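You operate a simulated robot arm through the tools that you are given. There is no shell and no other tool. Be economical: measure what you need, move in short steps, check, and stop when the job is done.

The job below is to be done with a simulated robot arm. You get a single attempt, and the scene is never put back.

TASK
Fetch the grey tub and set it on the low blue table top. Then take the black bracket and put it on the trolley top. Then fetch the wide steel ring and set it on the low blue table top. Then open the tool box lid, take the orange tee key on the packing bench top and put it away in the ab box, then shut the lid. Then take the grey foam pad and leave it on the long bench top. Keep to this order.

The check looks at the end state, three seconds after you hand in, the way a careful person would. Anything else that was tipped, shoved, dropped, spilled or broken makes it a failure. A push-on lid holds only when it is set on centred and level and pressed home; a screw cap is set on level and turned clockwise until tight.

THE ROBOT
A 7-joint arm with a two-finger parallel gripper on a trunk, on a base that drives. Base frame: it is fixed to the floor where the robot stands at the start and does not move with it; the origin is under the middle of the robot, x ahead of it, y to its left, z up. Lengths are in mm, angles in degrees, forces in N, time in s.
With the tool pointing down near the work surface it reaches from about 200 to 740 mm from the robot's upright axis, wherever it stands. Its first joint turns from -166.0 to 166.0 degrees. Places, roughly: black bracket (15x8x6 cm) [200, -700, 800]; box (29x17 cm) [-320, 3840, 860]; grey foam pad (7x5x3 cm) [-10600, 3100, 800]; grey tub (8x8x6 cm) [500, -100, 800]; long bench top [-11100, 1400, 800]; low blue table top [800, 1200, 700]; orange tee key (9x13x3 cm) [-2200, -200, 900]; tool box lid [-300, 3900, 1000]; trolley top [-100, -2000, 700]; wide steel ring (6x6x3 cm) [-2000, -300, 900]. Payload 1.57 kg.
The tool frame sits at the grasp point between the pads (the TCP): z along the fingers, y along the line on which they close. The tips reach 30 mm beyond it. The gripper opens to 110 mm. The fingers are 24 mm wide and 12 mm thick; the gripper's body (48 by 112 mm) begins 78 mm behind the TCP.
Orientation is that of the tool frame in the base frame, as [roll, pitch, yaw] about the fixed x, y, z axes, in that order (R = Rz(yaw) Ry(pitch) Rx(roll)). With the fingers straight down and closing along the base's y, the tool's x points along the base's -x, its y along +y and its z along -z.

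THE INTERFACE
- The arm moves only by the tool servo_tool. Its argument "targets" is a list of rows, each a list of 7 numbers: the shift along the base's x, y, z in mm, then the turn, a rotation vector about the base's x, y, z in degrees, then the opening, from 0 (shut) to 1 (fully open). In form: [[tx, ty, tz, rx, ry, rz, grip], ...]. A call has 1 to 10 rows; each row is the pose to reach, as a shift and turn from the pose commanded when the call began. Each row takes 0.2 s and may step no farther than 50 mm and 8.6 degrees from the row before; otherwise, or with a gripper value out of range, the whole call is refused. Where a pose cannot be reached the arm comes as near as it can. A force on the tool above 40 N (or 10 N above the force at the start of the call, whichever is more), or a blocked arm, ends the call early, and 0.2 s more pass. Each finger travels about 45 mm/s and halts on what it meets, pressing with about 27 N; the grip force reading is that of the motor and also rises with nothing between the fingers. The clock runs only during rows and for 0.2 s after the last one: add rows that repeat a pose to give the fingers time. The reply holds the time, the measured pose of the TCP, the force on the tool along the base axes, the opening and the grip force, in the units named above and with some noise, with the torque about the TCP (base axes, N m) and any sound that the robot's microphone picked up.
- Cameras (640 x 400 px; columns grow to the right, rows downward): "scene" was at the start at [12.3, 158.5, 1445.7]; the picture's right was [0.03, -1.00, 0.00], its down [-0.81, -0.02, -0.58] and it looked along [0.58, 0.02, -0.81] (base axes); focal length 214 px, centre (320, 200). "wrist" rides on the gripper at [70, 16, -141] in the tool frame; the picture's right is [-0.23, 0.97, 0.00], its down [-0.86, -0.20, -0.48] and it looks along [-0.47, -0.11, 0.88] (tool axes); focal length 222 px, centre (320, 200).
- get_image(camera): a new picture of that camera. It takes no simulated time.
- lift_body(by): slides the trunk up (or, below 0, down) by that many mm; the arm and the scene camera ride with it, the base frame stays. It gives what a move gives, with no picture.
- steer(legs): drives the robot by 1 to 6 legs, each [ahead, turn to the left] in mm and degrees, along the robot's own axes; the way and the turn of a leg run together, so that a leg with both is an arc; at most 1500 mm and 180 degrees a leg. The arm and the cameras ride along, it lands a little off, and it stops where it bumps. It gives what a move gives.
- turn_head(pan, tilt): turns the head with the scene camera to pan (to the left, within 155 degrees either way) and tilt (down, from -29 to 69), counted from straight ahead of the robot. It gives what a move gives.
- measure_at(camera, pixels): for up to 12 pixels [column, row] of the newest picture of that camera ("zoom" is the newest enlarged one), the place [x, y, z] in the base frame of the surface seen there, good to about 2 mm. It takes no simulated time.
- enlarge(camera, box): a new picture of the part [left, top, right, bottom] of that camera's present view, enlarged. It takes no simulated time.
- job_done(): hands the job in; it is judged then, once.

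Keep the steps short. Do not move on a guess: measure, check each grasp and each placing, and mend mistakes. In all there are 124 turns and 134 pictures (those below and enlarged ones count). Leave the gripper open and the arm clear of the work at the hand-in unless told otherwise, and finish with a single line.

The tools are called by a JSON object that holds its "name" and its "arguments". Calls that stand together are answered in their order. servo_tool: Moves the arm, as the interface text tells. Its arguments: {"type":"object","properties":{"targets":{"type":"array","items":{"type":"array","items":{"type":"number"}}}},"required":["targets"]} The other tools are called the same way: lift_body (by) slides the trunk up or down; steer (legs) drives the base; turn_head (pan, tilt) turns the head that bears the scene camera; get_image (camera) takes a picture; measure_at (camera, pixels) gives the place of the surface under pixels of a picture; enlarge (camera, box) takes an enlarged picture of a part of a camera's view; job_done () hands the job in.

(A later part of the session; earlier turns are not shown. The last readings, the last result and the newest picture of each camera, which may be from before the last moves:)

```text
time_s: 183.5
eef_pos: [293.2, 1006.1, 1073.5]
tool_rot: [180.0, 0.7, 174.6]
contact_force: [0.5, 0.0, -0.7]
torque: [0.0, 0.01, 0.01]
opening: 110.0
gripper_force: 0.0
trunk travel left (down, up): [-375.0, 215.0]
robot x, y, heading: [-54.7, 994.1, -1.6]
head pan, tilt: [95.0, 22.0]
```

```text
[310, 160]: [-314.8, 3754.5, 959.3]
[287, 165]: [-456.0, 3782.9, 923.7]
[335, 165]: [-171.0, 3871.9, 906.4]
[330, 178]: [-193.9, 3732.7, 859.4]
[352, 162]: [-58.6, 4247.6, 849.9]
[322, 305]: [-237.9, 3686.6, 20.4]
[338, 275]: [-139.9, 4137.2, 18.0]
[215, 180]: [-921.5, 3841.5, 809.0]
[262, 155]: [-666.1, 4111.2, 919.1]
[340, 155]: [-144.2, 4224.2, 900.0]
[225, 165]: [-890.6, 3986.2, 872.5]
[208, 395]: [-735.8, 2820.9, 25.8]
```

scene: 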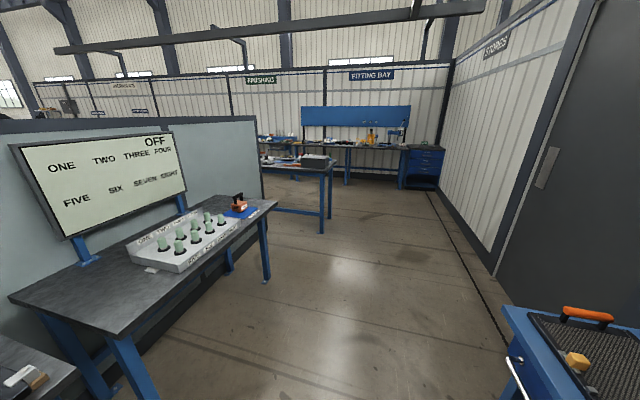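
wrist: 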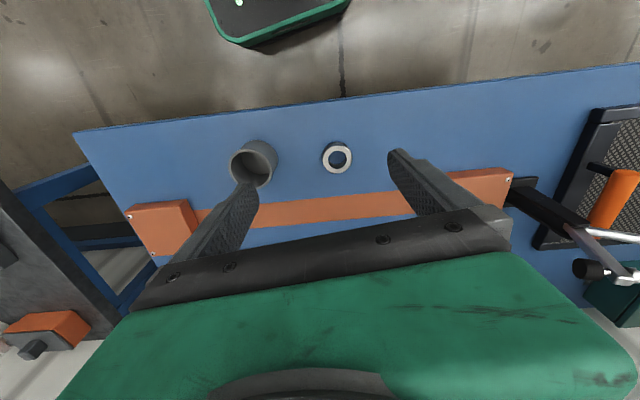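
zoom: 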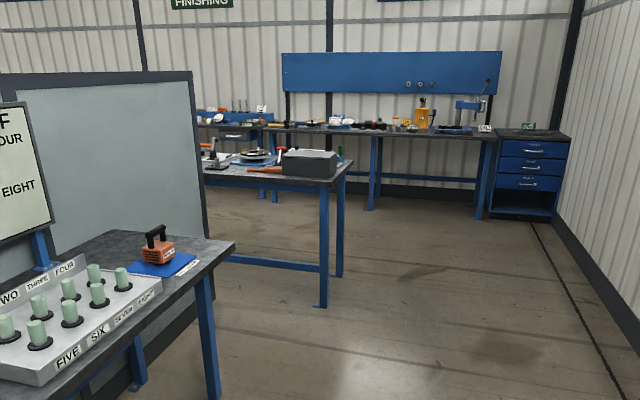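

The grey tool box stands at about (-315,3830) on a table of height 860. I turn left 96.6° and drive 2230 to stand south of it.

{"name": "steer", "arguments": {"legs": [[0, 96.6], [1500, 0], [730, 0]]}}

{"name": "turn_head", "arguments": {"pan": 12, "tilt": 42}}

{"name": "get_image", "arguments": {"camera": "scene"}}

{"name": "get_image", "arguments": {"camera": "wrist"}}

```text
time_s: 198.7
eef_pos: [-262.1, 3571.6, 1073.8]
tool_rot: [179.9, 0.7, -90.6]
contact_force: [0.6, 0.9, 0.2]
torque: [0.0, 0.03, -0.02]
opening: 109.8
gripper_force: 0.0
trunk travel left (down, up): [-375.0, 215.0]
robot x, y, heading: [-220.3, 3225.2, 93.0]
head pan, tilt: [95.0, 22.0]
```

```text
time_s: 200.2
eef_pos: [-261.7, 3571.6, 1074.4]
tool_rot: [179.9, 0.7, -90.5]
contact_force: [0.8, 0.5, -0.3]
torque: [0.02, 0.03, 0.05]
opening: 109.7
gripper_force: 0.2
trunk travel left (down, up): [-375.0, 215.0]
robot x, y, heading: [-223.1, 3228.3, 93.1]
head pan, tilt: [12.0, 42.0]
```

```text
69 pictures are left
```

scene: 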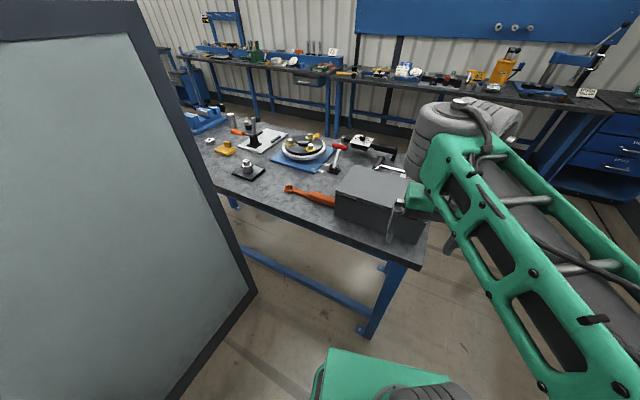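

```text
68 pictures are left
```

wrist: 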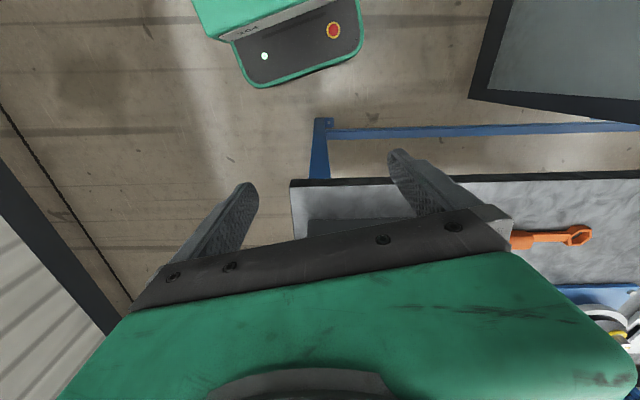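

{"name": "enlarge", "arguments": {"camera": "scene", "box": [310, 130, 450, 250]}}

{"name": "measure_at", "arguments": {"camera": "scene", "pixels": [[336, 190], [388, 208], [350, 168], [375, 180], [340, 205], [360, 215], [395, 225], [400, 168], [390, 170], [425, 235], [315, 200], [424, 226]]}}

```text
3.33 times, centred on (380, 190) of scene
```

zoom: 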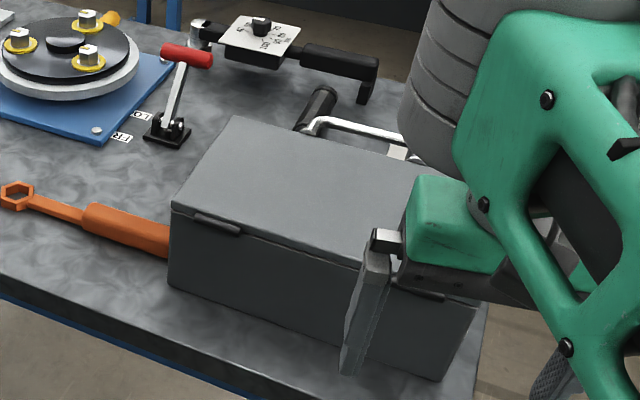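

```text
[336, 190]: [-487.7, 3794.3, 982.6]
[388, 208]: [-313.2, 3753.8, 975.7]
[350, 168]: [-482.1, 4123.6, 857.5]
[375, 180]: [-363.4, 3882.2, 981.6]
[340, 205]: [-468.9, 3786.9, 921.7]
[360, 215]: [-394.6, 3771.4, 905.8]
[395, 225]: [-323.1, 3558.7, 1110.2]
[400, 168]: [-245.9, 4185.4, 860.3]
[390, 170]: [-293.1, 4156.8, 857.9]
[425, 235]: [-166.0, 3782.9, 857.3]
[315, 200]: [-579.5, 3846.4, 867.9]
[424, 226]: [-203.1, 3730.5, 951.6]
```

I need to see the lid from above and its far side (hinges or latch). I raise the tool and carry it over the box for a wrist picture.

{"name": "servo_tool", "arguments": {"targets": [[0, 0, 40, 0, 0, 0, 1], [0, 0, 80, 0, 0, 0, 1], [0, 0, 125, 0, 0, 0, 1], [-12, 45, 130, 0, 0, 0, 1], [-24, 90, 130, 0, 0, 0, 1], [-36, 135, 130, 0, 0, 0, 1], [-48, 180, 130, 0, 0, 0, 1], [-60, 225, 130, 0, 0, 0, 1], [-65, 270, 130, 0, 0, 0, 1]]}}

{"name": "get_image", "arguments": {"camera": "wrist"}}

{"name": "get_image", "arguments": {"camera": "scene"}}

```text
time_s: 202.2
eef_pos: [-318.9, 3779.0, 1179.7]
tool_rot: [179.9, 0.8, -90.6]
contact_force: [0.1, -0.1, -0.6]
torque: [0.02, -0.03, 0.03]
opening: 110.0
gripper_force: 0.1
out of reach, approached as far as the arm can: row 1, 7, 8, 9
trunk travel left (down, up): [-375.0, 215.0]
robot x, y, heading: [-222.7, 3225.7, 93.1]
head pan, tilt: [12.0, 42.0]
```

```text
66 pictures are left
```

wrist: 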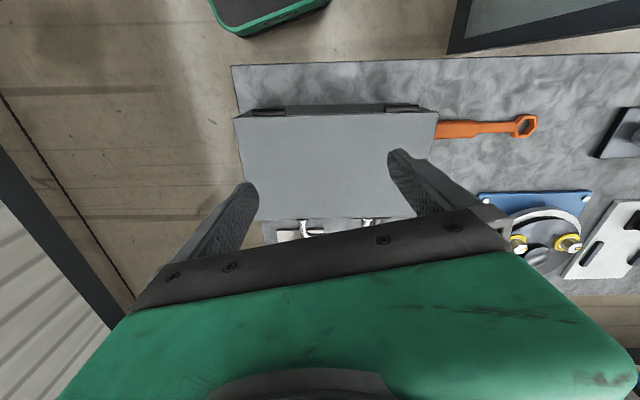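

```text
65 pictures are left
```

scene: 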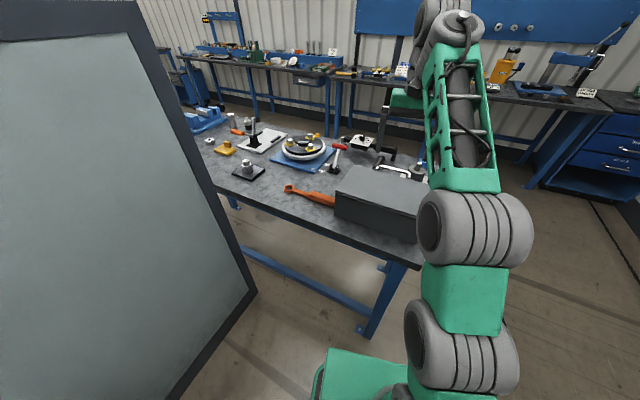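

{"name": "enlarge", "arguments": {"camera": "wrist", "box": [220, 90, 450, 250]}}

{"name": "enlarge", "arguments": {"camera": "scene", "box": [310, 140, 440, 250]}}

{"name": "measure_at", "arguments": {"camera": "wrist", "pixels": [[236, 118], [437, 114], [268, 112], [402, 107], [300, 160], [258, 215], [405, 213], [425, 160], [285, 235], [330, 230], [370, 222], [300, 226]]}}

```text
2.50 times, centred on (335, 170) of wrist
```

zoom: 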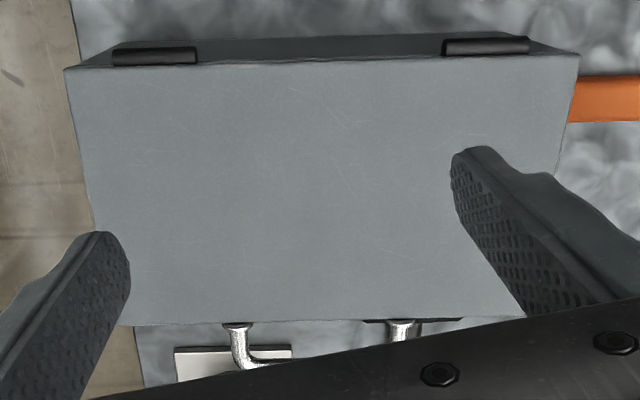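

```text
3.64 times, centred on (375, 195) of scene
```

zoom: 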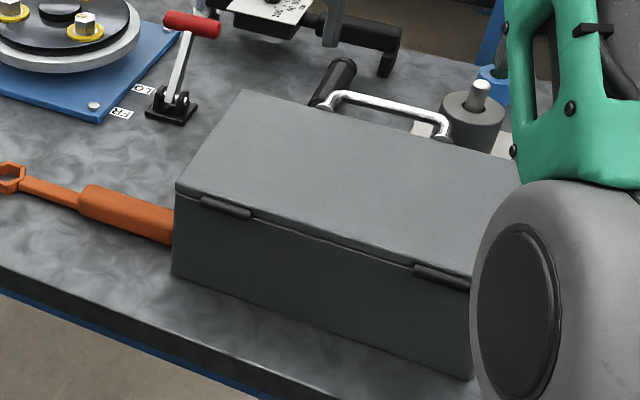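

```text
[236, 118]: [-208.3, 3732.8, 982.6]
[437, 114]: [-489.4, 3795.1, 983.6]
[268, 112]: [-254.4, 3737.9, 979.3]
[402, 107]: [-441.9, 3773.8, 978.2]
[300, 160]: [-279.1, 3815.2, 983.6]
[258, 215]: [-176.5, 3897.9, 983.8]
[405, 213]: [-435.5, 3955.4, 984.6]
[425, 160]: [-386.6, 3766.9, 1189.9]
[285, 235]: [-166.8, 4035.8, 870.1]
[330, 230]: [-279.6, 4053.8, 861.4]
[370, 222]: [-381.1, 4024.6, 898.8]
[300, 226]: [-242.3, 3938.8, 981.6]
```

Hinges are on the near (south) side; the chrome handle is on the lid's north edge, about (-310,3960,982). I will work from the east end. I check the floor there and fold the arm.

{"name": "measure_at", "arguments": {"camera": "scene", "pixels": [[620, 260], [560, 230], [630, 230], [540, 330], [420, 330], [575, 190], [600, 200]]}}

{"name": "servo_tool", "arguments": {"targets": [[6, -45, 0, 0, 0, 0, 1], [12, -90, 0, 0, 0, 0, 1], [18, -135, 0, 0, 0, 0, 1], [24, -180, 0, 0, 0, 0, 1], [30, -205, 0, 0, 0, 0, 1]]}}

```text
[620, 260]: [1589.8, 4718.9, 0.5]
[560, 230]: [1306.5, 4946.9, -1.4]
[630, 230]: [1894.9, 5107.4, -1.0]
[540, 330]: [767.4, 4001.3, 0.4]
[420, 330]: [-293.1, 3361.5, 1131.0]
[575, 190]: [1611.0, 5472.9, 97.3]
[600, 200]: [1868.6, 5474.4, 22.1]
```

```text
time_s: 203.4
eef_pos: [-288.8, 3573.9, 1172.2]
tool_rot: [179.9, 0.7, -90.6]
contact_force: [-0.5, -0.7, -0.3]
torque: [0.01, 0.0, -0.01]
opening: 109.9
gripper_force: 0.1
trunk travel left (down, up): [-375.0, 215.0]
robot x, y, heading: [-224.3, 3226.8, 92.9]
head pan, tilt: [12.0, 42.0]
```

The east side is free. I drive around the table corner: right 71°, 458 ahead, left 64°, 450 ahead, left 92°.

{"name": "steer", "arguments": {"legs": [[0, -71], [458, 0], [0, 64], [450, 0], [0, 92]]}}

{"name": "turn_head", "arguments": {"pan": -10, "tilt": 45}}

{"name": "get_image", "arguments": {"camera": "scene"}}

```text
time_s: 218.4
eef_pos: [-125.7, 3814.8, 1172.9]
tool_rot: [179.9, 0.8, -4.0]
contact_force: [0.0, -1.7, -0.8]
torque: [0.02, 0.03, -0.02]
opening: 110.2
gripper_force: 0.1
trunk travel left (down, up): [-375.0, 215.0]
robot x, y, heading: [223.6, 3860.8, 179.6]
head pan, tilt: [12.0, 42.0]
```

```text
time_s: 219.3
eef_pos: [-125.5, 3815.6, 1173.5]
tool_rot: [179.8, 0.7, -4.0]
contact_force: [-0.2, -0.5, 0.2]
torque: [0.01, 0.0, -0.01]
opening: 110.2
gripper_force: 0.1
trunk travel left (down, up): [-375.0, 215.0]
robot x, y, heading: [224.4, 3860.3, 179.9]
head pan, tilt: [-10.0, 45.0]
```

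```text
62 pictures are left
```

scene: 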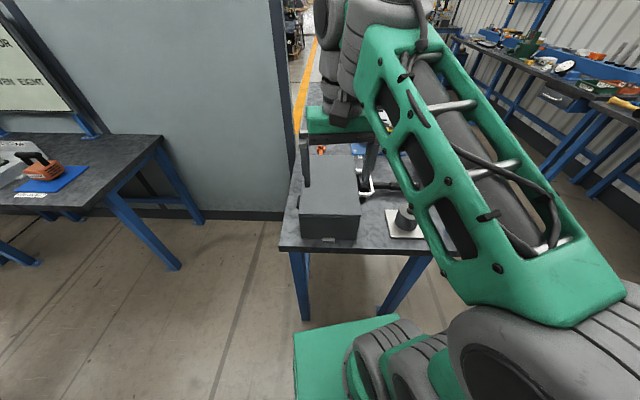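

I shift the tool to above the handle side and look.

{"name": "servo_tool", "arguments": {"targets": [[-15, 42, 0, 0, 0, 0, 1], [-30, 84, 0, 0, 0, 0, 1], [-45, 126, 0, 0, 0, 0, 1], [-55, 155, -10, 0, 0, 0, 1]]}}

{"name": "get_image", "arguments": {"camera": "wrist"}}

{"name": "enlarge", "arguments": {"camera": "wrist", "box": [220, 0, 480, 170]}}

```text
time_s: 220.3
eef_pos: [-181.2, 3972.8, 1163.4]
tool_rot: [179.9, 0.7, -4.0]
contact_force: [-0.3, 0.3, 0.7]
torque: [-0.03, 0.04, -0.01]
opening: 109.9
gripper_force: 0.1
trunk travel left (down, up): [-375.0, 215.0]
robot x, y, heading: [227.1, 3862.7, 179.6]
head pan, tilt: [-10.0, 45.0]
```

```text
61 pictures are left
```

wrist: 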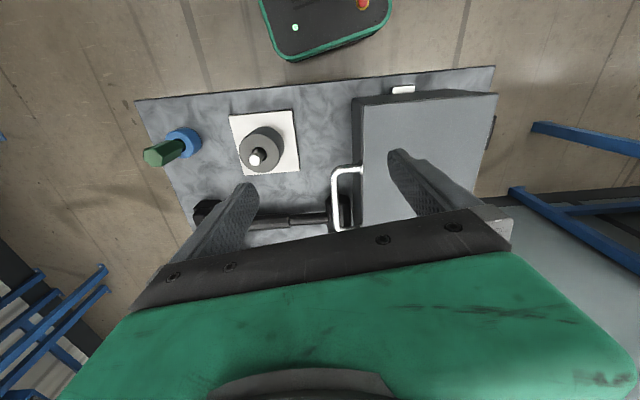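

```text
2.35 times, centred on (350, 85) of wrist
```

zoom: 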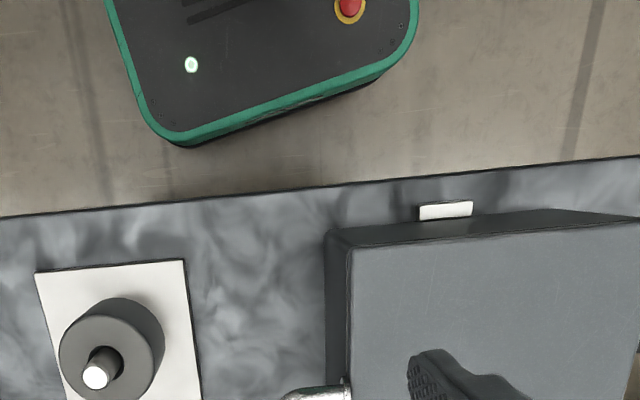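

{"name": "measure_at", "arguments": {"camera": "wrist", "pixels": [[334, 175], [335, 200], [337, 220], [345, 170], [358, 168], [355, 222], [361, 110], [361, 200], [328, 210], [255, 150], [245, 130], [345, 190]]}}

{"name": "enlarge", "arguments": {"camera": "wrist", "box": [300, 150, 400, 240]}}

```text
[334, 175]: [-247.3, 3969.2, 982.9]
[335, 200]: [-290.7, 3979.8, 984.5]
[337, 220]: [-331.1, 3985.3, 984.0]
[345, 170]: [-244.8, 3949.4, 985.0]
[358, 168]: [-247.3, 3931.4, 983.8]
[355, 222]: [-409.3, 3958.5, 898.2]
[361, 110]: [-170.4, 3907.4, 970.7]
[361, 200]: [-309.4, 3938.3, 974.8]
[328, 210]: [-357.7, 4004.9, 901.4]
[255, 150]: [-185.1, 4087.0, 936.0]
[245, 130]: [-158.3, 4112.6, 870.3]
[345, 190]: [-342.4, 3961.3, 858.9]
```

```text
4.44 times, centred on (350, 195) of wrist
```

zoom: 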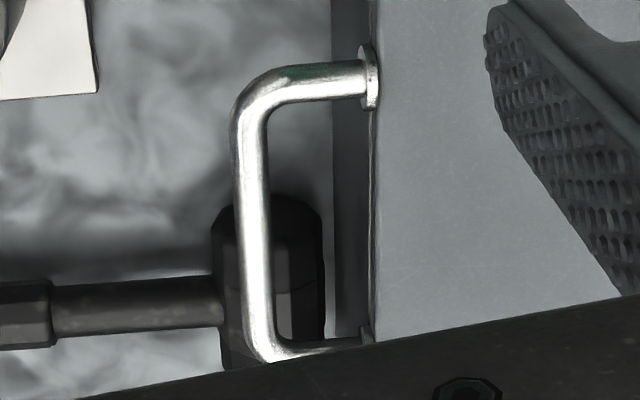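

Handle bar: from (-247,3969) to (-331,3985), z about 980, round, with 38 mm gap to the lid. I raise the trunk 150 for reach, turn the tool -7.5° so the fingers close across the bar, narrow the opening to 36 mm and go above it.

{"name": "lift_body", "arguments": {"by": 150}}

{"name": "servo_tool", "arguments": {"targets": [[-40, 2, -30, 0, 0, -4, 0.6], [-80, 4, -60, 0, 0, -7.5, 0.33], [-109, 6, -100, 0, 0, -7.5, 0.33], [-109, 6, -145, 0, 0, -7.5, 0.33], [-109, 6, -190, 0, 0, -7.5, 0.33], [-109, 6, -230, 0, 0, -7.5, 0.33], [-109, 6, -270, 0, 0, -7.5, 0.33], [-109, 6, -270, 0, 0, -7.5, 0.33]]}}

{"name": "get_image", "arguments": {"camera": "wrist"}}

```text
time_s: 222.0
eef_pos: [-181.1, 3972.4, 1313.7]
tool_rot: [179.8, 0.7, -4.0]
contact_force: [-0.8, 0.1, 0.0]
torque: [-0.02, 0.02, 0.02]
opening: 110.2
gripper_force: 0.1
trunk travel left (down, up): [-525.0, 65.0]
robot x, y, heading: [228.5, 3857.7, 179.9]
head pan, tilt: [-10.0, 45.0]
```

```text
time_s: 223.8
eef_pos: [-290.9, 3978.8, 1044.9]
tool_rot: [-179.9, 0.8, -11.5]
contact_force: [0.0, 0.3, -1.0]
torque: [0.0, -0.05, 0.03]
opening: 36.4
gripper_force: 0.1
trunk travel left (down, up): [-525.0, 65.0]
robot x, y, heading: [224.9, 3860.0, 179.6]
head pan, tilt: [-10.0, 45.0]
```

```text
58 pictures are left
```

wrist: 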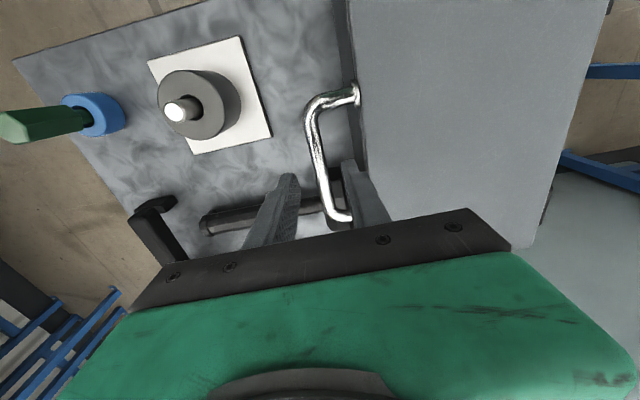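

{"name": "measure_at", "arguments": {"camera": "wrist", "pixels": [[312, 120], [318, 150], [323, 180], [329, 205], [355, 100], [353, 150], [340, 215]]}}

```text
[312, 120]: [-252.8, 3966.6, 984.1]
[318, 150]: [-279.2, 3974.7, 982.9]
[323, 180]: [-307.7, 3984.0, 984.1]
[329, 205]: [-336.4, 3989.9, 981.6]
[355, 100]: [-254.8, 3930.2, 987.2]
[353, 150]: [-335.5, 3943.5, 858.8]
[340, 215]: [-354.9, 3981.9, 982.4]
```

Bar at x -291 is at y 3978.5: centred. I descend to z 991 and close on it.

{"name": "servo_tool", "arguments": {"targets": [[0, 0, -25, 0, 0, 0, 0.33], [0, 0, -45, 0, 0, 0, 0.33], [0, 0, -54, 0, 0, 0, 0.33], [0, 0, -54, 0, 0, 0, 0.1], [0, 0, -54, 0, 0, 0, 0], [0, 0, -54, 0, 0, 0, 0]]}}

{"name": "get_image", "arguments": {"camera": "wrist"}}

```text
time_s: 225.2
eef_pos: [-298.0, 3979.1, 1029.7]
tool_rot: [-179.3, -0.3, -11.5]
contact_force: [-0.5, -0.1, -0.8]
torque: [-0.02, 0.02, 0.0]
opening: 0.3
gripper_force: 17.5
out of reach, approached as far as the arm can: row 1, 2, 3, 4, 5, 6
trunk travel left (down, up): [-525.0, 65.0]
robot x, y, heading: [231.7, 3862.3, 179.5]
head pan, tilt: [-10.0, 45.0]
```

```text
57 pictures are left
```

wrist: 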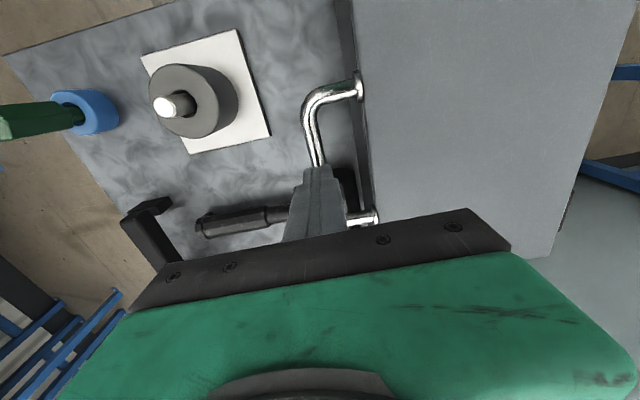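

The trunk is now too high for that depth (stopped at z 1030, above the bar). I open again, rise to about 1045 and lower the trunk 90.

{"name": "servo_tool", "arguments": {"targets": [[7, 0, 15, 0.6, -1, 0, 0.33], [7, 0, 25, 0.6, -1, 0, 0.33], [7, 0, 45, 0.6, -1, 0, 0.33], [7, 0, 65, 0.6, -1, 0, 0.33]]}}

{"name": "lift_body", "arguments": {"by": -50}}

```text
time_s: 226.2
eef_pos: [-290.9, 3978.0, 1093.3]
tool_rot: [-179.2, -0.2, -11.5]
contact_force: [0.1, 0.1, 0.4]
torque: [0.02, -0.01, 0.0]
opening: 36.5
gripper_force: 0.1
trunk travel left (down, up): [-525.0, 65.0]
robot x, y, heading: [225.3, 3861.9, 179.8]
head pan, tilt: [-10.0, 45.0]
```

```text
time_s: 227.1
eef_pos: [-289.9, 3978.2, 1044.2]
tool_rot: [-179.3, -0.2, -11.6]
contact_force: [0.3, -0.1, -0.2]
torque: [-0.03, -0.01, 0.05]
opening: 36.3
gripper_force: 0.1
trunk travel left (down, up): [-475.0, 115.0]
robot x, y, heading: [227.6, 3860.2, 179.5]
head pan, tilt: [-10.0, 45.0]
```

I descend 53 mm with the arm now and close on the bar.

{"name": "servo_tool", "arguments": {"targets": [[0, 0, -25, 0, 0, 0, 0.33], [0, 0, -45, 0, 0, 0, 0.33], [0, 0, -53, 0, 0, 0, 0.33], [0, 0, -53, 0, 0, 0, 0.1], [0, 0, -53, 0, 0, 0, 0], [0, 0, -53, 0, 0, 0, 0]]}}

{"name": "get_image", "arguments": {"camera": "wrist"}}

```text
time_s: 228.5
eef_pos: [-292.4, 3979.8, 991.5]
tool_rot: [-179.3, -0.1, -11.6]
contact_force: [0.1, 2.2, 0.3]
torque: [0.07, 0.18, -0.58]
opening: 14.0
gripper_force: 26.8
trunk travel left (down, up): [-475.0, 115.0]
robot x, y, heading: [228.1, 3860.1, 179.8]
head pan, tilt: [-10.0, 45.0]
```

```text
56 pictures are left
```

wrist: 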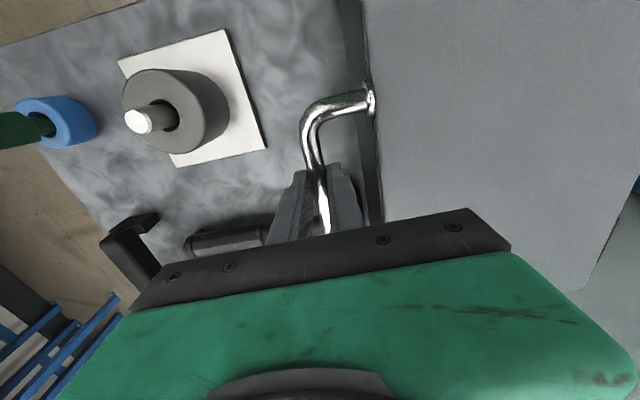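

Bar held (14 mm). I swing the lid up along an arc about the hinge (radius 225), to 45° first.

{"name": "servo_tool", "arguments": {"targets": [[0, -1, 19.6, 0, 0, 0, 0], [-0.7, -3.3, 39.1, 0, 0, 0, 0], [-1.7, -7.5, 58.2, 0, 0, 0, 0], [-2.9, -13.3, 77, 0, 0, 0, 0], [-4.5, -20.6, 95.1, 0, 0, 0, 0], [-6.5, -29.4, 112.5, 0, 0, 0, 0], [-8.8, -39.7, 129, 0, 0, 0, 0], [-11.3, -51.3, 144.6, 0, 0, 0, 0], [-14.2, -64.3, 159.1, 0, 0, 0, 0]]}}

{"name": "get_image", "arguments": {"camera": "wrist"}}

{"name": "get_image", "arguments": {"camera": "scene"}}

```text
time_s: 230.5
eef_pos: [-303.4, 3909.3, 1149.3]
tool_rot: [-179.4, -0.5, -11.3]
contact_force: [-4.3, 1.8, -0.5]
torque: [-0.05, -0.79, -0.74]
opening: 13.7
gripper_force: 30.7
trunk travel left (down, up): [-475.0, 115.0]
robot x, y, heading: [229.9, 3858.9, 179.6]
head pan, tilt: [-10.0, 45.0]
```

```text
55 pictures are left
```

wrist: 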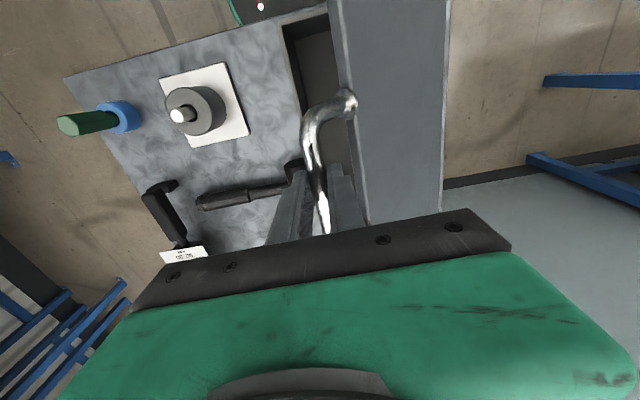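

```text
54 pictures are left
```

scene: 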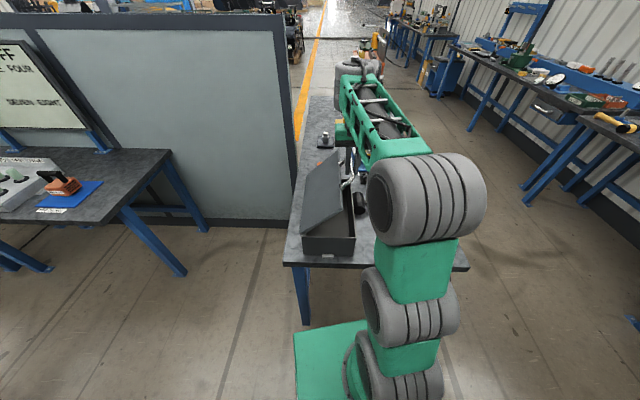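

It follows well. I continue the arc to about 105°.

{"name": "servo_tool", "arguments": {"targets": [[-4.4, -20.1, 18.2, 0, 0, 0, 0], [-10, -45.5, 35.8, 0, 0, 0, 0], [-16.1, -73, 49.5, 0, 0, 0, 0], [-22.5, -102.2, 59.2, 0, 0, 0, 0], [-29.2, -132.3, 64.7, 0, 0, 0, 0], [-35.9, -163, 65.8, 0, 0, 0, 0], [-42.6, -193.2, 62.5, 0, 0, 0, 0], [-47.5, -215.7, 57.2, 0, 0, 0, 0]]}}

{"name": "get_image", "arguments": {"camera": "scene"}}

{"name": "get_image", "arguments": {"camera": "wrist"}}

```text
time_s: 232.3
eef_pos: [-352.7, 3699.0, 1210.6]
tool_rot: [-179.4, -0.1, -11.6]
contact_force: [4.0, 7.7, -1.8]
torque: [0.04, -0.68, -0.47]
opening: 13.6
gripper_force: 30.2
out of reach, approached as far as the arm can: row 1
trunk travel left (down, up): [-475.0, 115.0]
robot x, y, heading: [224.5, 3858.2, 179.6]
head pan, tilt: [-10.0, 45.0]
```

```text
53 pictures are left
```

scene: 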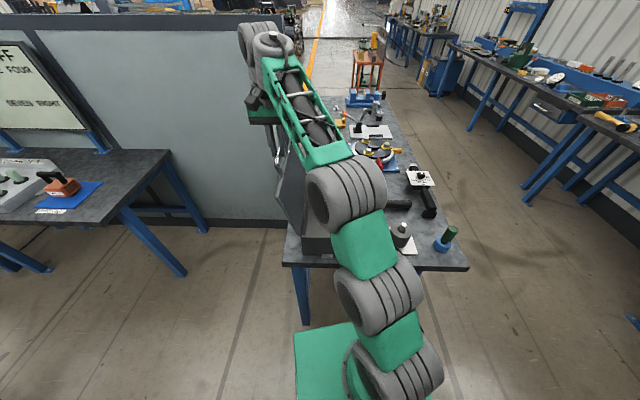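

```text
52 pictures are left
```

wrist: 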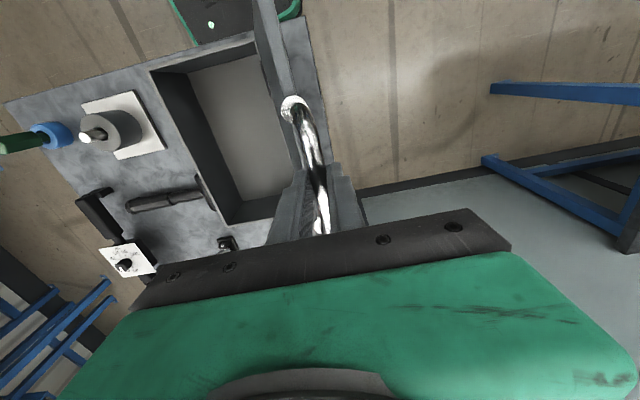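

Lid past vertical. I open the fingers in place and look whether it stays.

{"name": "servo_tool", "arguments": {"targets": [[0, 0, 0, 0, 0, 0, 0.3], [0, 0, 0, 0, 0, 0, 0.4], [0, 0, 0, 0, 0, 0, 0.4], [0, 0, 0, 0, 0, 0, 0.4]]}}

{"name": "lift_body", "arguments": {"by": 70}}

{"name": "get_image", "arguments": {"camera": "wrist"}}

```text
time_s: 233.3
eef_pos: [-352.5, 3697.0, 1208.1]
tool_rot: [-179.3, -0.3, -11.5]
contact_force: [-0.3, 0.6, 0.5]
torque: [0.04, 0.01, 0.0]
opening: 44.0
gripper_force: 0.0
trunk travel left (down, up): [-475.0, 115.0]
robot x, y, heading: [228.2, 3862.5, 179.6]
head pan, tilt: [-10.0, 45.0]
```

```text
time_s: 234.4
eef_pos: [-351.9, 3696.8, 1278.6]
tool_rot: [-179.4, -0.2, -11.5]
contact_force: [-0.1, -0.2, -0.1]
torque: [-0.01, -0.03, 0.01]
opening: 44.0
gripper_force: 0.1
trunk travel left (down, up): [-545.0, 45.0]
robot x, y, heading: [226.8, 3863.4, 179.7]
head pan, tilt: [-10.0, 45.0]
```

```text
51 pictures are left
```

wrist: 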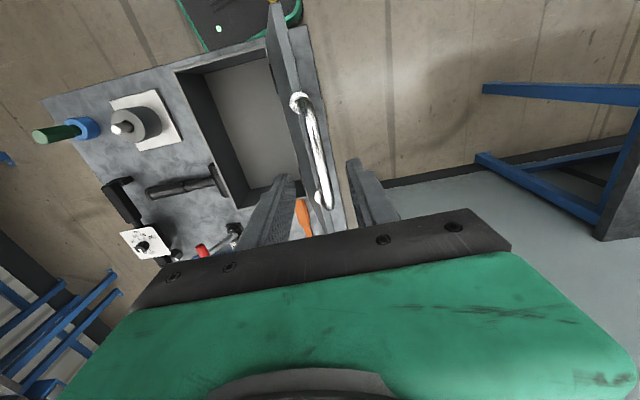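

The lid stays open and the box is empty. I measure lid and interior for later, then fold the arm eastward at height.

{"name": "measure_at", "arguments": {"camera": "wrist", "pixels": [[240, 110], [265, 160], [215, 100], [190, 130], [240, 200], [270, 70], [305, 100], [325, 190], [310, 50], [290, 60], [300, 160]]}}

{"name": "servo_tool", "arguments": {"targets": [[40, 0, 0, 0, 0, 0, 0.4], [80, 10, 0, 0, 0, 2, 0.4], [120, 40, -10, 0, 0, 5, 0.4], [160, 65, -20, 0, 0, 8, 0.4], [200, 90, -30, 0, 0, 11.5, 0.4], [240, 115, -40, 0, 0, 11.5, 0.4], [260, 130, -50, 0, 0, 11.5, 0.4]]}}

{"name": "get_image", "arguments": {"camera": "scene"}}

```text
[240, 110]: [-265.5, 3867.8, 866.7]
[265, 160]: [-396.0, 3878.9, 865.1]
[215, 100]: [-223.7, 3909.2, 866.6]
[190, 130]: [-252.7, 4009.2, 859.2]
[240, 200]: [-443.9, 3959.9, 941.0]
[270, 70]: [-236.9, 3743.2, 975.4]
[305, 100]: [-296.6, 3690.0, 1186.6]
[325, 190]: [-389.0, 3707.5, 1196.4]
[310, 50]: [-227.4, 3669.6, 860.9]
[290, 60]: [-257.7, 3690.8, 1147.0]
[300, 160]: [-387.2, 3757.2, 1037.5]
```

```text
refused: row 3 steps farther than a row can; nothing moved
```

```text
50 pictures are left
```

scene: 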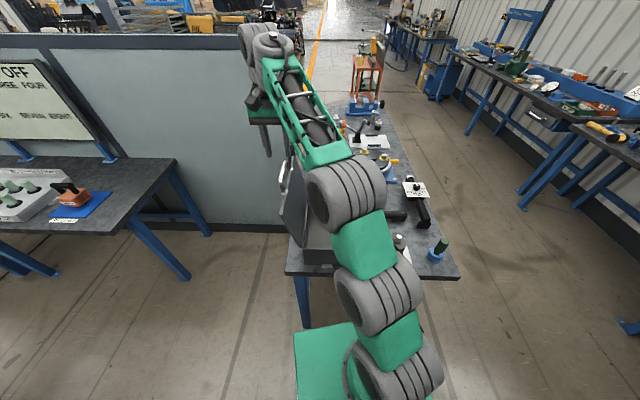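

{"name": "servo_tool", "arguments": {"targets": [[40, 0, 0, 0, 0, 0, 0.4], [80, 10, 0, 0, 0, 2, 0.4], [115, 35, 0, 0, 0, 5, 0.4], [150, 60, 0, 0, 0, 8, 0.4], [190, 85, 0, 0, 0, 11.5, 0.4], [225, 110, 0, 0, 0, 11.5, 0.4], [255, 130, -20, 0, 0, 11.5, 0.4]]}}

{"name": "lift_body", "arguments": {"by": -170}}

{"name": "get_image", "arguments": {"camera": "scene"}}

```text
time_s: 236.0
eef_pos: [-97.7, 3825.9, 1256.6]
tool_rot: [-179.4, -0.2, 0.1]
contact_force: [-0.4, -0.2, 0.0]
torque: [-0.01, 0.0, -0.01]
opening: 44.0
gripper_force: 0.2
trunk travel left (down, up): [-545.0, 45.0]
robot x, y, heading: [228.9, 3863.2, 179.7]
head pan, tilt: [-10.0, 45.0]
```

```text
time_s: 237.9
eef_pos: [-97.7, 3826.7, 1086.5]
tool_rot: [-179.3, -0.2, 0.0]
contact_force: [0.4, 0.2, 0.0]
torque: [-0.03, -0.02, 0.01]
opening: 43.9
gripper_force: 0.1
trunk travel left (down, up): [-375.0, 215.0]
robot x, y, heading: [228.3, 3858.3, 179.8]
head pan, tilt: [-10.0, 45.0]
```

```text
49 pictures are left
```

scene: 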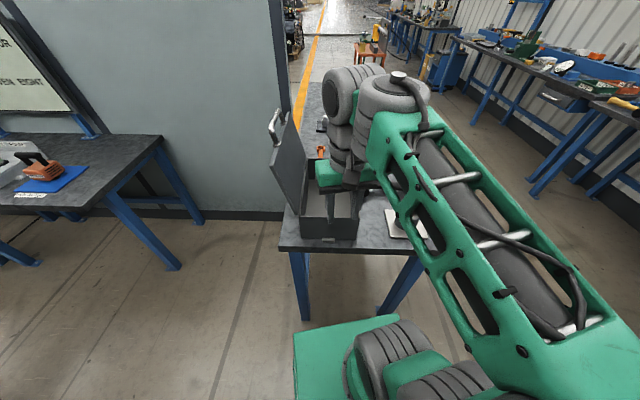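

Box open, arm clear. Now the long way back to the packing bench: back off 150, turn left 80.8°, drive 5260 south.

{"name": "steer", "arguments": {"legs": [[-150, 0], [0, 80.8], [1500, 0], [1500, 0]]}}

```text
time_s: 256.9
eef_pos: [-143.0, 551.5, 1086.3]
tool_rot: [-179.4, -0.2, 81.3]
contact_force: [-0.3, 0.2, 1.0]
torque: [0.01, -0.03, 0.0]
opening: 44.2
gripper_force: 0.0
trunk travel left (down, up): [-375.0, 215.0]
robot x, y, heading: [-135.2, 881.3, -99.2]
head pan, tilt: [-10.0, 45.0]
```

On track. I continue 2240 south, turn right 86.3°, and 1764 west.

{"name": "steer", "arguments": {"legs": [[1500, 0], [739, 0], [0, -86.3], [1500, 0], [260, 0]]}}

```text
time_s: 280.3
eef_pos: [-2604.3, -1168.1, 1086.5]
tool_rot: [-179.3, -0.1, -5.3]
contact_force: [-0.6, 0.5, 0.1]
torque: [-0.03, -0.01, 0.03]
opening: 44.0
gripper_force: 0.1
trunk travel left (down, up): [-375.0, 215.0]
robot x, y, heading: [-2274.3, -1162.1, 174.3]
head pan, tilt: [-10.0, 45.0]
```

{"name": "steer", "arguments": {"legs": [[0, -93], [290, 0]]}}

{"name": "turn_head", "arguments": {"pan": 8, "tilt": 45}}

{"name": "enlarge", "arguments": {"camera": "scene", "box": [200, 80, 440, 240]}}

```text
time_s: 286.2
eef_pos: [-2221.2, -549.8, 1085.8]
tool_rot: [-179.2, -0.2, -98.2]
contact_force: [-0.3, -0.2, 0.7]
torque: [0.02, 0.0, -0.01]
opening: 43.9
gripper_force: 0.2
trunk travel left (down, up): [-375.0, 215.0]
robot x, y, heading: [-2234.2, -877.4, 81.5]
head pan, tilt: [-10.0, 45.0]
```

```text
time_s: 287.0
eef_pos: [-2220.9, -548.6, 1086.4]
tool_rot: [-179.3, -0.3, -98.1]
contact_force: [-0.3, -0.7, 0.2]
torque: [0.0, -0.02, -0.01]
opening: 44.1
gripper_force: 0.1
trunk travel left (down, up): [-375.0, 215.0]
robot x, y, heading: [-2234.2, -874.5, 81.4]
head pan, tilt: [8.0, 45.0]
```

```text
2.50 times, centred on (320, 160) of scene
```

zoom: 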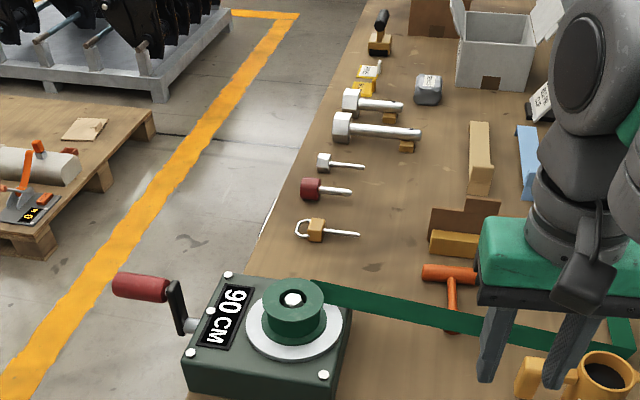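

I move the tool forward over the key for a wrist view.

{"name": "servo_tool", "arguments": {"targets": [[5, 45, 0, 0, 0, 0, 0.6], [10, 90, 0, 0, 0, 0, 0.8], [15, 135, 0, 0, 0, 0, 1], [20, 180, 0, 0, 0, 0, 1]]}}

{"name": "get_image", "arguments": {"camera": "wrist"}}

{"name": "enlarge", "arguments": {"camera": "wrist", "box": [250, 80, 420, 210]}}

```text
time_s: 288.0
eef_pos: [-2201.3, -369.7, 1084.1]
tool_rot: [-179.2, -0.2, -98.1]
contact_force: [-0.3, 0.2, -0.1]
torque: [0.04, 0.0, 0.0]
opening: 110.3
gripper_force: 0.0
trunk travel left (down, up): [-375.0, 215.0]
robot x, y, heading: [-2231.0, -874.2, 81.5]
head pan, tilt: [8.0, 45.0]
```

```text
47 pictures are left
```

wrist: 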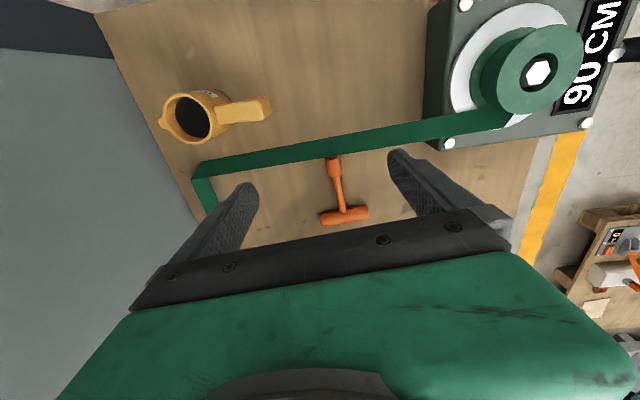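

```text
3.08 times, centred on (335, 145) of wrist
```

zoom: 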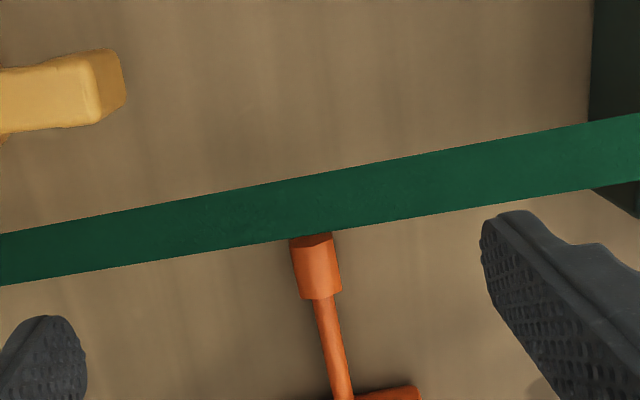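

{"name": "measure_at", "arguments": {"camera": "wrist", "pixels": [[322, 219], [366, 211], [345, 210], [340, 190], [334, 168], [333, 160], [334, 148], [330, 135], [290, 155], [400, 135], [345, 220], [338, 180]]}}

```text
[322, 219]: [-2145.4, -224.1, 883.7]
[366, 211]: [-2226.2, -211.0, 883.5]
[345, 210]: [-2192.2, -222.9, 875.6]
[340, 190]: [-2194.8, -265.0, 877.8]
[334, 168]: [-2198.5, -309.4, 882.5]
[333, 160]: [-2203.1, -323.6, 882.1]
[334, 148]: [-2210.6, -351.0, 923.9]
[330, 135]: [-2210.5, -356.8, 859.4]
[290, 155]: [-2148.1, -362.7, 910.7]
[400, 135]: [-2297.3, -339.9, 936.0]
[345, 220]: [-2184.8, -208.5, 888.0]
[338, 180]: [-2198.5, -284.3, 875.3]
```

Key: stem at (-2195,-255), crossbar at y -216, socket end at y -330, strap well above and south of it. I go above the stem near the crossbar with a 60 mm opening and down to z 934.

{"name": "servo_tool", "arguments": {"targets": [[2, 40, 0, 0, 0, 0, 0.55], [4, 80, 0, 0, 0, 0, 0.55], [6.5, 120, 0, 0, 0, 0, 0.55], [6.5, 120, -45, 0, 0, 0, 0.55], [6.5, 120, -90, 0, 0, 0, 0.55], [6.5, 120, -130, 0, 0, 0, 0.55], [6.5, 120, -150, 0, 0, 0, 0.55], [6.5, 120, -150, 0, 0, 0, 0.55]]}}

{"name": "get_image", "arguments": {"camera": "wrist"}}

```text
time_s: 289.8
eef_pos: [-2194.9, -245.9, 937.8]
tool_rot: [-179.3, -0.1, -98.2]
contact_force: [-0.3, 0.6, -0.2]
torque: [-0.02, -0.01, -0.01]
opening: 60.7
gripper_force: 0.0
trunk travel left (down, up): [-375.0, 215.0]
robot x, y, heading: [-2234.7, -877.6, 81.6]
head pan, tilt: [8.0, 45.0]
```

```text
45 pictures are left
```

wrist: 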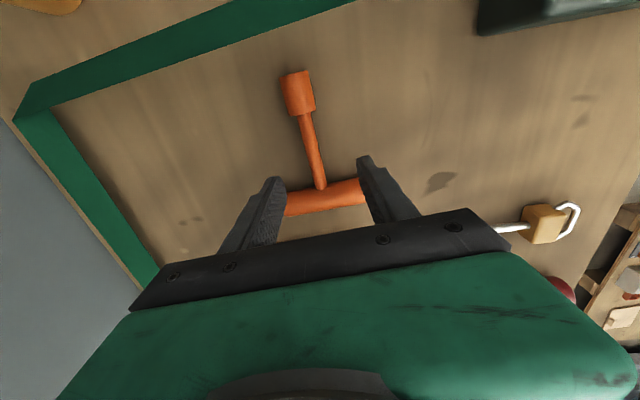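

The stem lies centred between the fingers. I shift 5 mm south, descend to z 894 and close.

{"name": "servo_tool", "arguments": {"targets": [[0, -5, -20, 0, 0, 0, 0.55], [0, -5, -36, 0, 0, 0, 0.55], [0, -5, -43, 0, 0, 0, 0.55], [0, -5, -43, 0, 0, 0, 0.3], [0, -5, -43, 0, 0, 0, 0], [0, -5, -43, 0, 0, 0, 0], [0, -5, -43, 0, 0, 0, 0]]}}

{"name": "get_image", "arguments": {"camera": "wrist"}}

```text
time_s: 291.4
eef_pos: [-2195.2, -252.3, 893.7]
tool_rot: [-179.3, -0.2, -98.1]
contact_force: [-1.4, 1.2, 0.8]
torque: [0.03, 0.13, 0.32]
opening: 8.7
gripper_force: 19.7
trunk travel left (down, up): [-375.0, 215.0]
robot x, y, heading: [-2233.6, -878.9, 81.7]
head pan, tilt: [8.0, 45.0]
```

```text
44 pictures are left
```

wrist: 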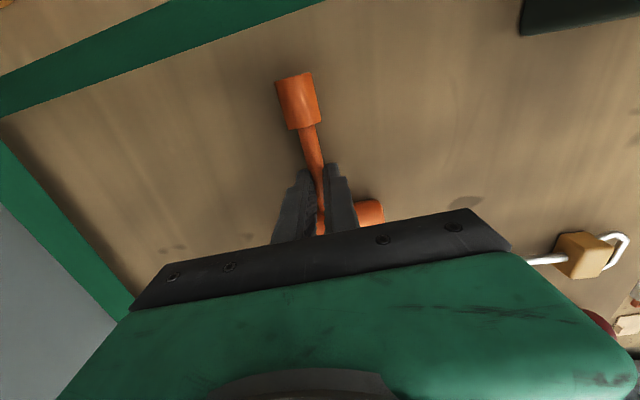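

Stem held. I lift a little, shift 15 mm north away from the strap, then lift on.

{"name": "servo_tool", "arguments": {"targets": [[0, 0, 0, 0, 0, 0, 0], [0, 5, 8, 0, 0, 0, 0], [0, 15, 14, 0, 0, 0, 0], [0, 15, 40, 0, 0, 0, 0], [0, 15, 80, 0, 0, 0, 0], [0, 15, 125, 0, 0, 0, 0], [0, 15, 170, 0, 0, 0, 0], [0, 5, 210, 0, 0, 0, 0]]}}

{"name": "get_image", "arguments": {"camera": "wrist"}}

```text
time_s: 293.2
eef_pos: [-2194.7, -250.3, 1103.3]
tool_rot: [-179.4, -0.3, -98.2]
contact_force: [0.1, -0.4, -0.9]
torque: [0.0, 0.01, 0.03]
opening: 11.5
gripper_force: 26.7
trunk travel left (down, up): [-375.0, 215.0]
robot x, y, heading: [-2232.0, -875.4, 81.5]
head pan, tilt: [8.0, 45.0]
```

```text
43 pictures are left
```

wrist: 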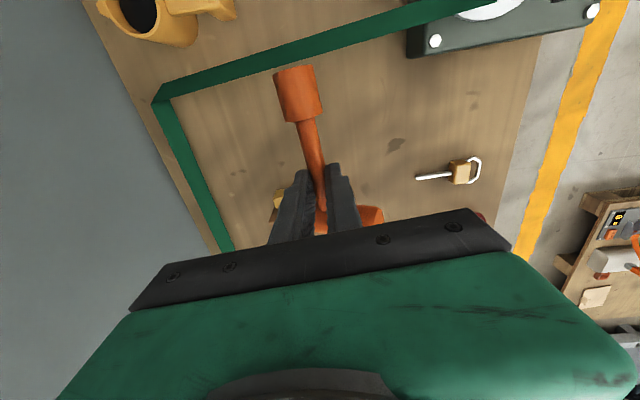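

Key held. I fold the arm, then drive back: reverse 290, right 87°, 1790 east.

{"name": "servo_tool", "arguments": {"targets": [[-3, -45, 0, 0, 0, 0, 0], [-6, -90, 0, 0, 0, 0, 0], [-9, -135, 0, 0, 0, 0, 0], [-12, -180, 0, 0, 0, 0, 0], [-15, -225, 0, 0, 0, 0, 0], [-18, -270, 0, 0, 0, 0, 0], [-20, -300, 0, 0, 0, 0, 0]]}}

{"name": "steer", "arguments": {"legs": [[-290, 0], [0, -87], [1500, 0], [290, 0]]}}

```text
time_s: 294.8
eef_pos: [-2213.5, -548.9, 1104.2]
tool_rot: [-179.4, -0.2, -98.1]
contact_force: [-0.2, -0.5, -1.3]
torque: [-0.01, 0.04, 0.0]
opening: 11.5
gripper_force: 26.8
trunk travel left (down, up): [-375.0, 215.0]
robot x, y, heading: [-2235.6, -874.8, 81.8]
head pan, tilt: [8.0, 45.0]
```

```text
time_s: 309.1
eef_pos: [-161.5, -1286.1, 1105.0]
tool_rot: [-179.3, -0.2, 176.2]
contact_force: [0.4, -0.4, -1.6]
torque: [0.0, 0.03, -0.03]
opening: 11.4
gripper_force: 27.2
trunk travel left (down, up): [-375.0, 215.0]
robot x, y, heading: [-489.9, -1292.3, -4.4]
head pan, tilt: [8.0, 45.0]
```

{"name": "steer", "arguments": {"legs": [[0, 84.8], [1500, 0], [1500, 0], [1500, 0], [725, 0]]}}

```text
time_s: 337.6
eef_pos: [363.9, 4152.3, 1104.2]
tool_rot: [-179.3, -0.2, -98.6]
contact_force: [0.4, -0.5, -0.4]
torque: [0.01, 0.0, -0.01]
opening: 11.5
gripper_force: 26.7
trunk travel left (down, up): [-375.0, 215.0]
robot x, y, heading: [343.7, 3827.9, 80.8]
head pan, tilt: [8.0, 45.0]
```

I turn left 99° to face the box and go 120 ahead, then look.

{"name": "steer", "arguments": {"legs": [[0, 99], [120, 0]]}}

{"name": "get_image", "arguments": {"camera": "scene"}}

{"name": "get_image", "arguments": {"camera": "wrist"}}

```text
time_s: 343.0
eef_pos: [-104.8, 3793.6, 1103.6]
tool_rot: [-179.3, -0.2, 0.4]
contact_force: [-0.1, -0.1, -1.3]
torque: [0.01, -0.03, 0.0]
opening: 11.6
gripper_force: 27.2
trunk travel left (down, up): [-375.0, 215.0]
robot x, y, heading: [219.2, 3822.6, -179.7]
head pan, tilt: [8.0, 45.0]
```

```text
42 pictures are left
```

scene: 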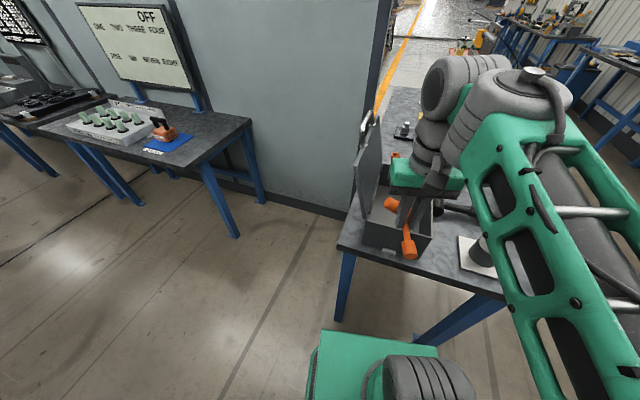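

```text
41 pictures are left
```

wrist: 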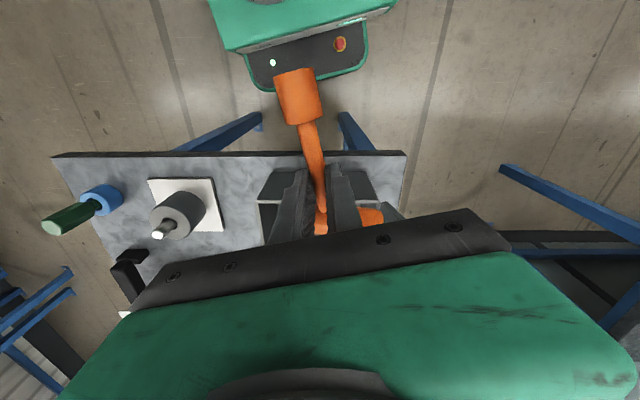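

The key points toward me. I carry it over the box centre (TCP to (-350,3855)), turned -12.8° to lie along the box, and lower the trunk 60.

{"name": "servo_tool", "arguments": {"targets": [[-35, 25, 0, 0, 0, -4, 0], [-75, 40, 0, 0, 0, -8, 0], [-115, 50, 0, 0, 0, -12.8, 0], [-155, 57, 0, 0, 0, -12.8, 0], [-200, 61, 0, 0, 0, -12.8, 0], [-245, 61, 0, 0, 0, -12.8, 0], [-245, 61, 0, 0, 0, -12.8, 0]]}}

{"name": "lift_body", "arguments": {"by": -60}}

{"name": "get_image", "arguments": {"camera": "wrist"}}

{"name": "get_image", "arguments": {"camera": "scene"}}

```text
time_s: 344.6
eef_pos: [-349.7, 3857.2, 1103.9]
tool_rot: [-179.3, -0.3, -12.3]
contact_force: [-0.2, -0.7, -1.5]
torque: [0.0, -0.03, -0.01]
opening: 11.5
gripper_force: 27.5
trunk travel left (down, up): [-375.0, 215.0]
robot x, y, heading: [221.3, 3822.2, -179.8]
head pan, tilt: [8.0, 45.0]
```

```text
time_s: 345.6
eef_pos: [-349.7, 3856.9, 1045.7]
tool_rot: [-179.2, -0.2, -12.2]
contact_force: [0.1, 0.8, -0.3]
torque: [0.02, -0.03, 0.0]
opening: 11.6
gripper_force: 26.9
trunk travel left (down, up): [-315.0, 275.0]
robot x, y, heading: [223.5, 3825.1, -179.8]
head pan, tilt: [8.0, 45.0]
```

```text
40 pictures are left
```

wrist: 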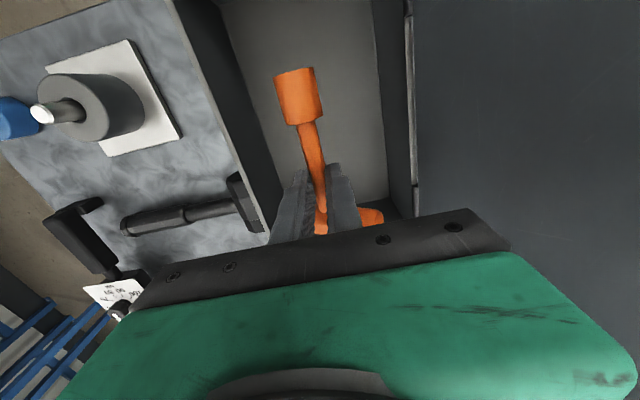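

```text
39 pictures are left
```

scene: 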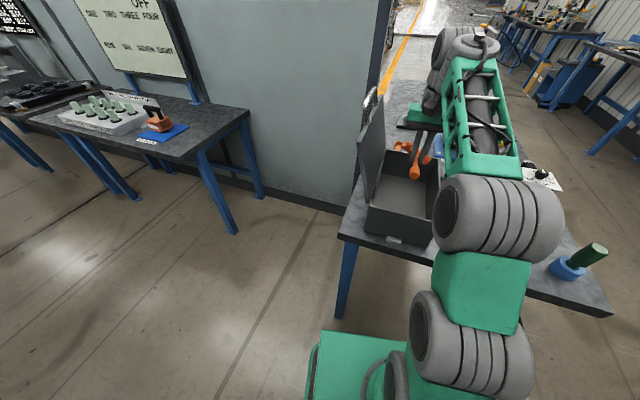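

{"name": "measure_at", "arguments": {"camera": "wrist", "pixels": [[214, 60], [235, 120], [262, 215], [408, 60], [412, 180], [345, 110], [350, 40], [386, 195], [375, 214], [295, 90]]}}

```text
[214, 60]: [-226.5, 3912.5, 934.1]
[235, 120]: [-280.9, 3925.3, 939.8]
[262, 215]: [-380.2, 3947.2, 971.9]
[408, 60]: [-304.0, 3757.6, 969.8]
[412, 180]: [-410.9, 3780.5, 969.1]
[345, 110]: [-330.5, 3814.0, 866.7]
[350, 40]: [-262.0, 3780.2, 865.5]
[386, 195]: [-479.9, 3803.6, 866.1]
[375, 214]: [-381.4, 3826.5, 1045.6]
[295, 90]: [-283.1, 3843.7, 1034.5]
```

All inside the box walls. I lower to z about 906, then gently to contact.

{"name": "servo_tool", "arguments": {"targets": [[0, 0, -40, 0, 0, 0, 0], [0, 0, -80, 0, 0, 0, 0], [0, 0, -115, 0, 0, 0, 0], [0, 0, -132, 0, 0, 0, 0], [0, 0, -138, 0, 0, 0, 0], [0, 0, -141, 0, 0, 0, 0], [0, 0, -143, 0, 0, 0, 0], [0, 0, -143, 0, 0, 0, 0]]}}

```text
time_s: 347.4
eef_pos: [-349.0, 3856.7, 900.9]
tool_rot: [-179.4, -0.2, -12.3]
contact_force: [-0.9, -0.7, 0.2]
torque: [-0.01, 0.0, 0.49]
opening: 4.0
gripper_force: 25.3
trunk travel left (down, up): [-315.0, 275.0]
robot x, y, heading: [220.4, 3824.7, -180.0]
head pan, tilt: [8.0, 45.0]
```

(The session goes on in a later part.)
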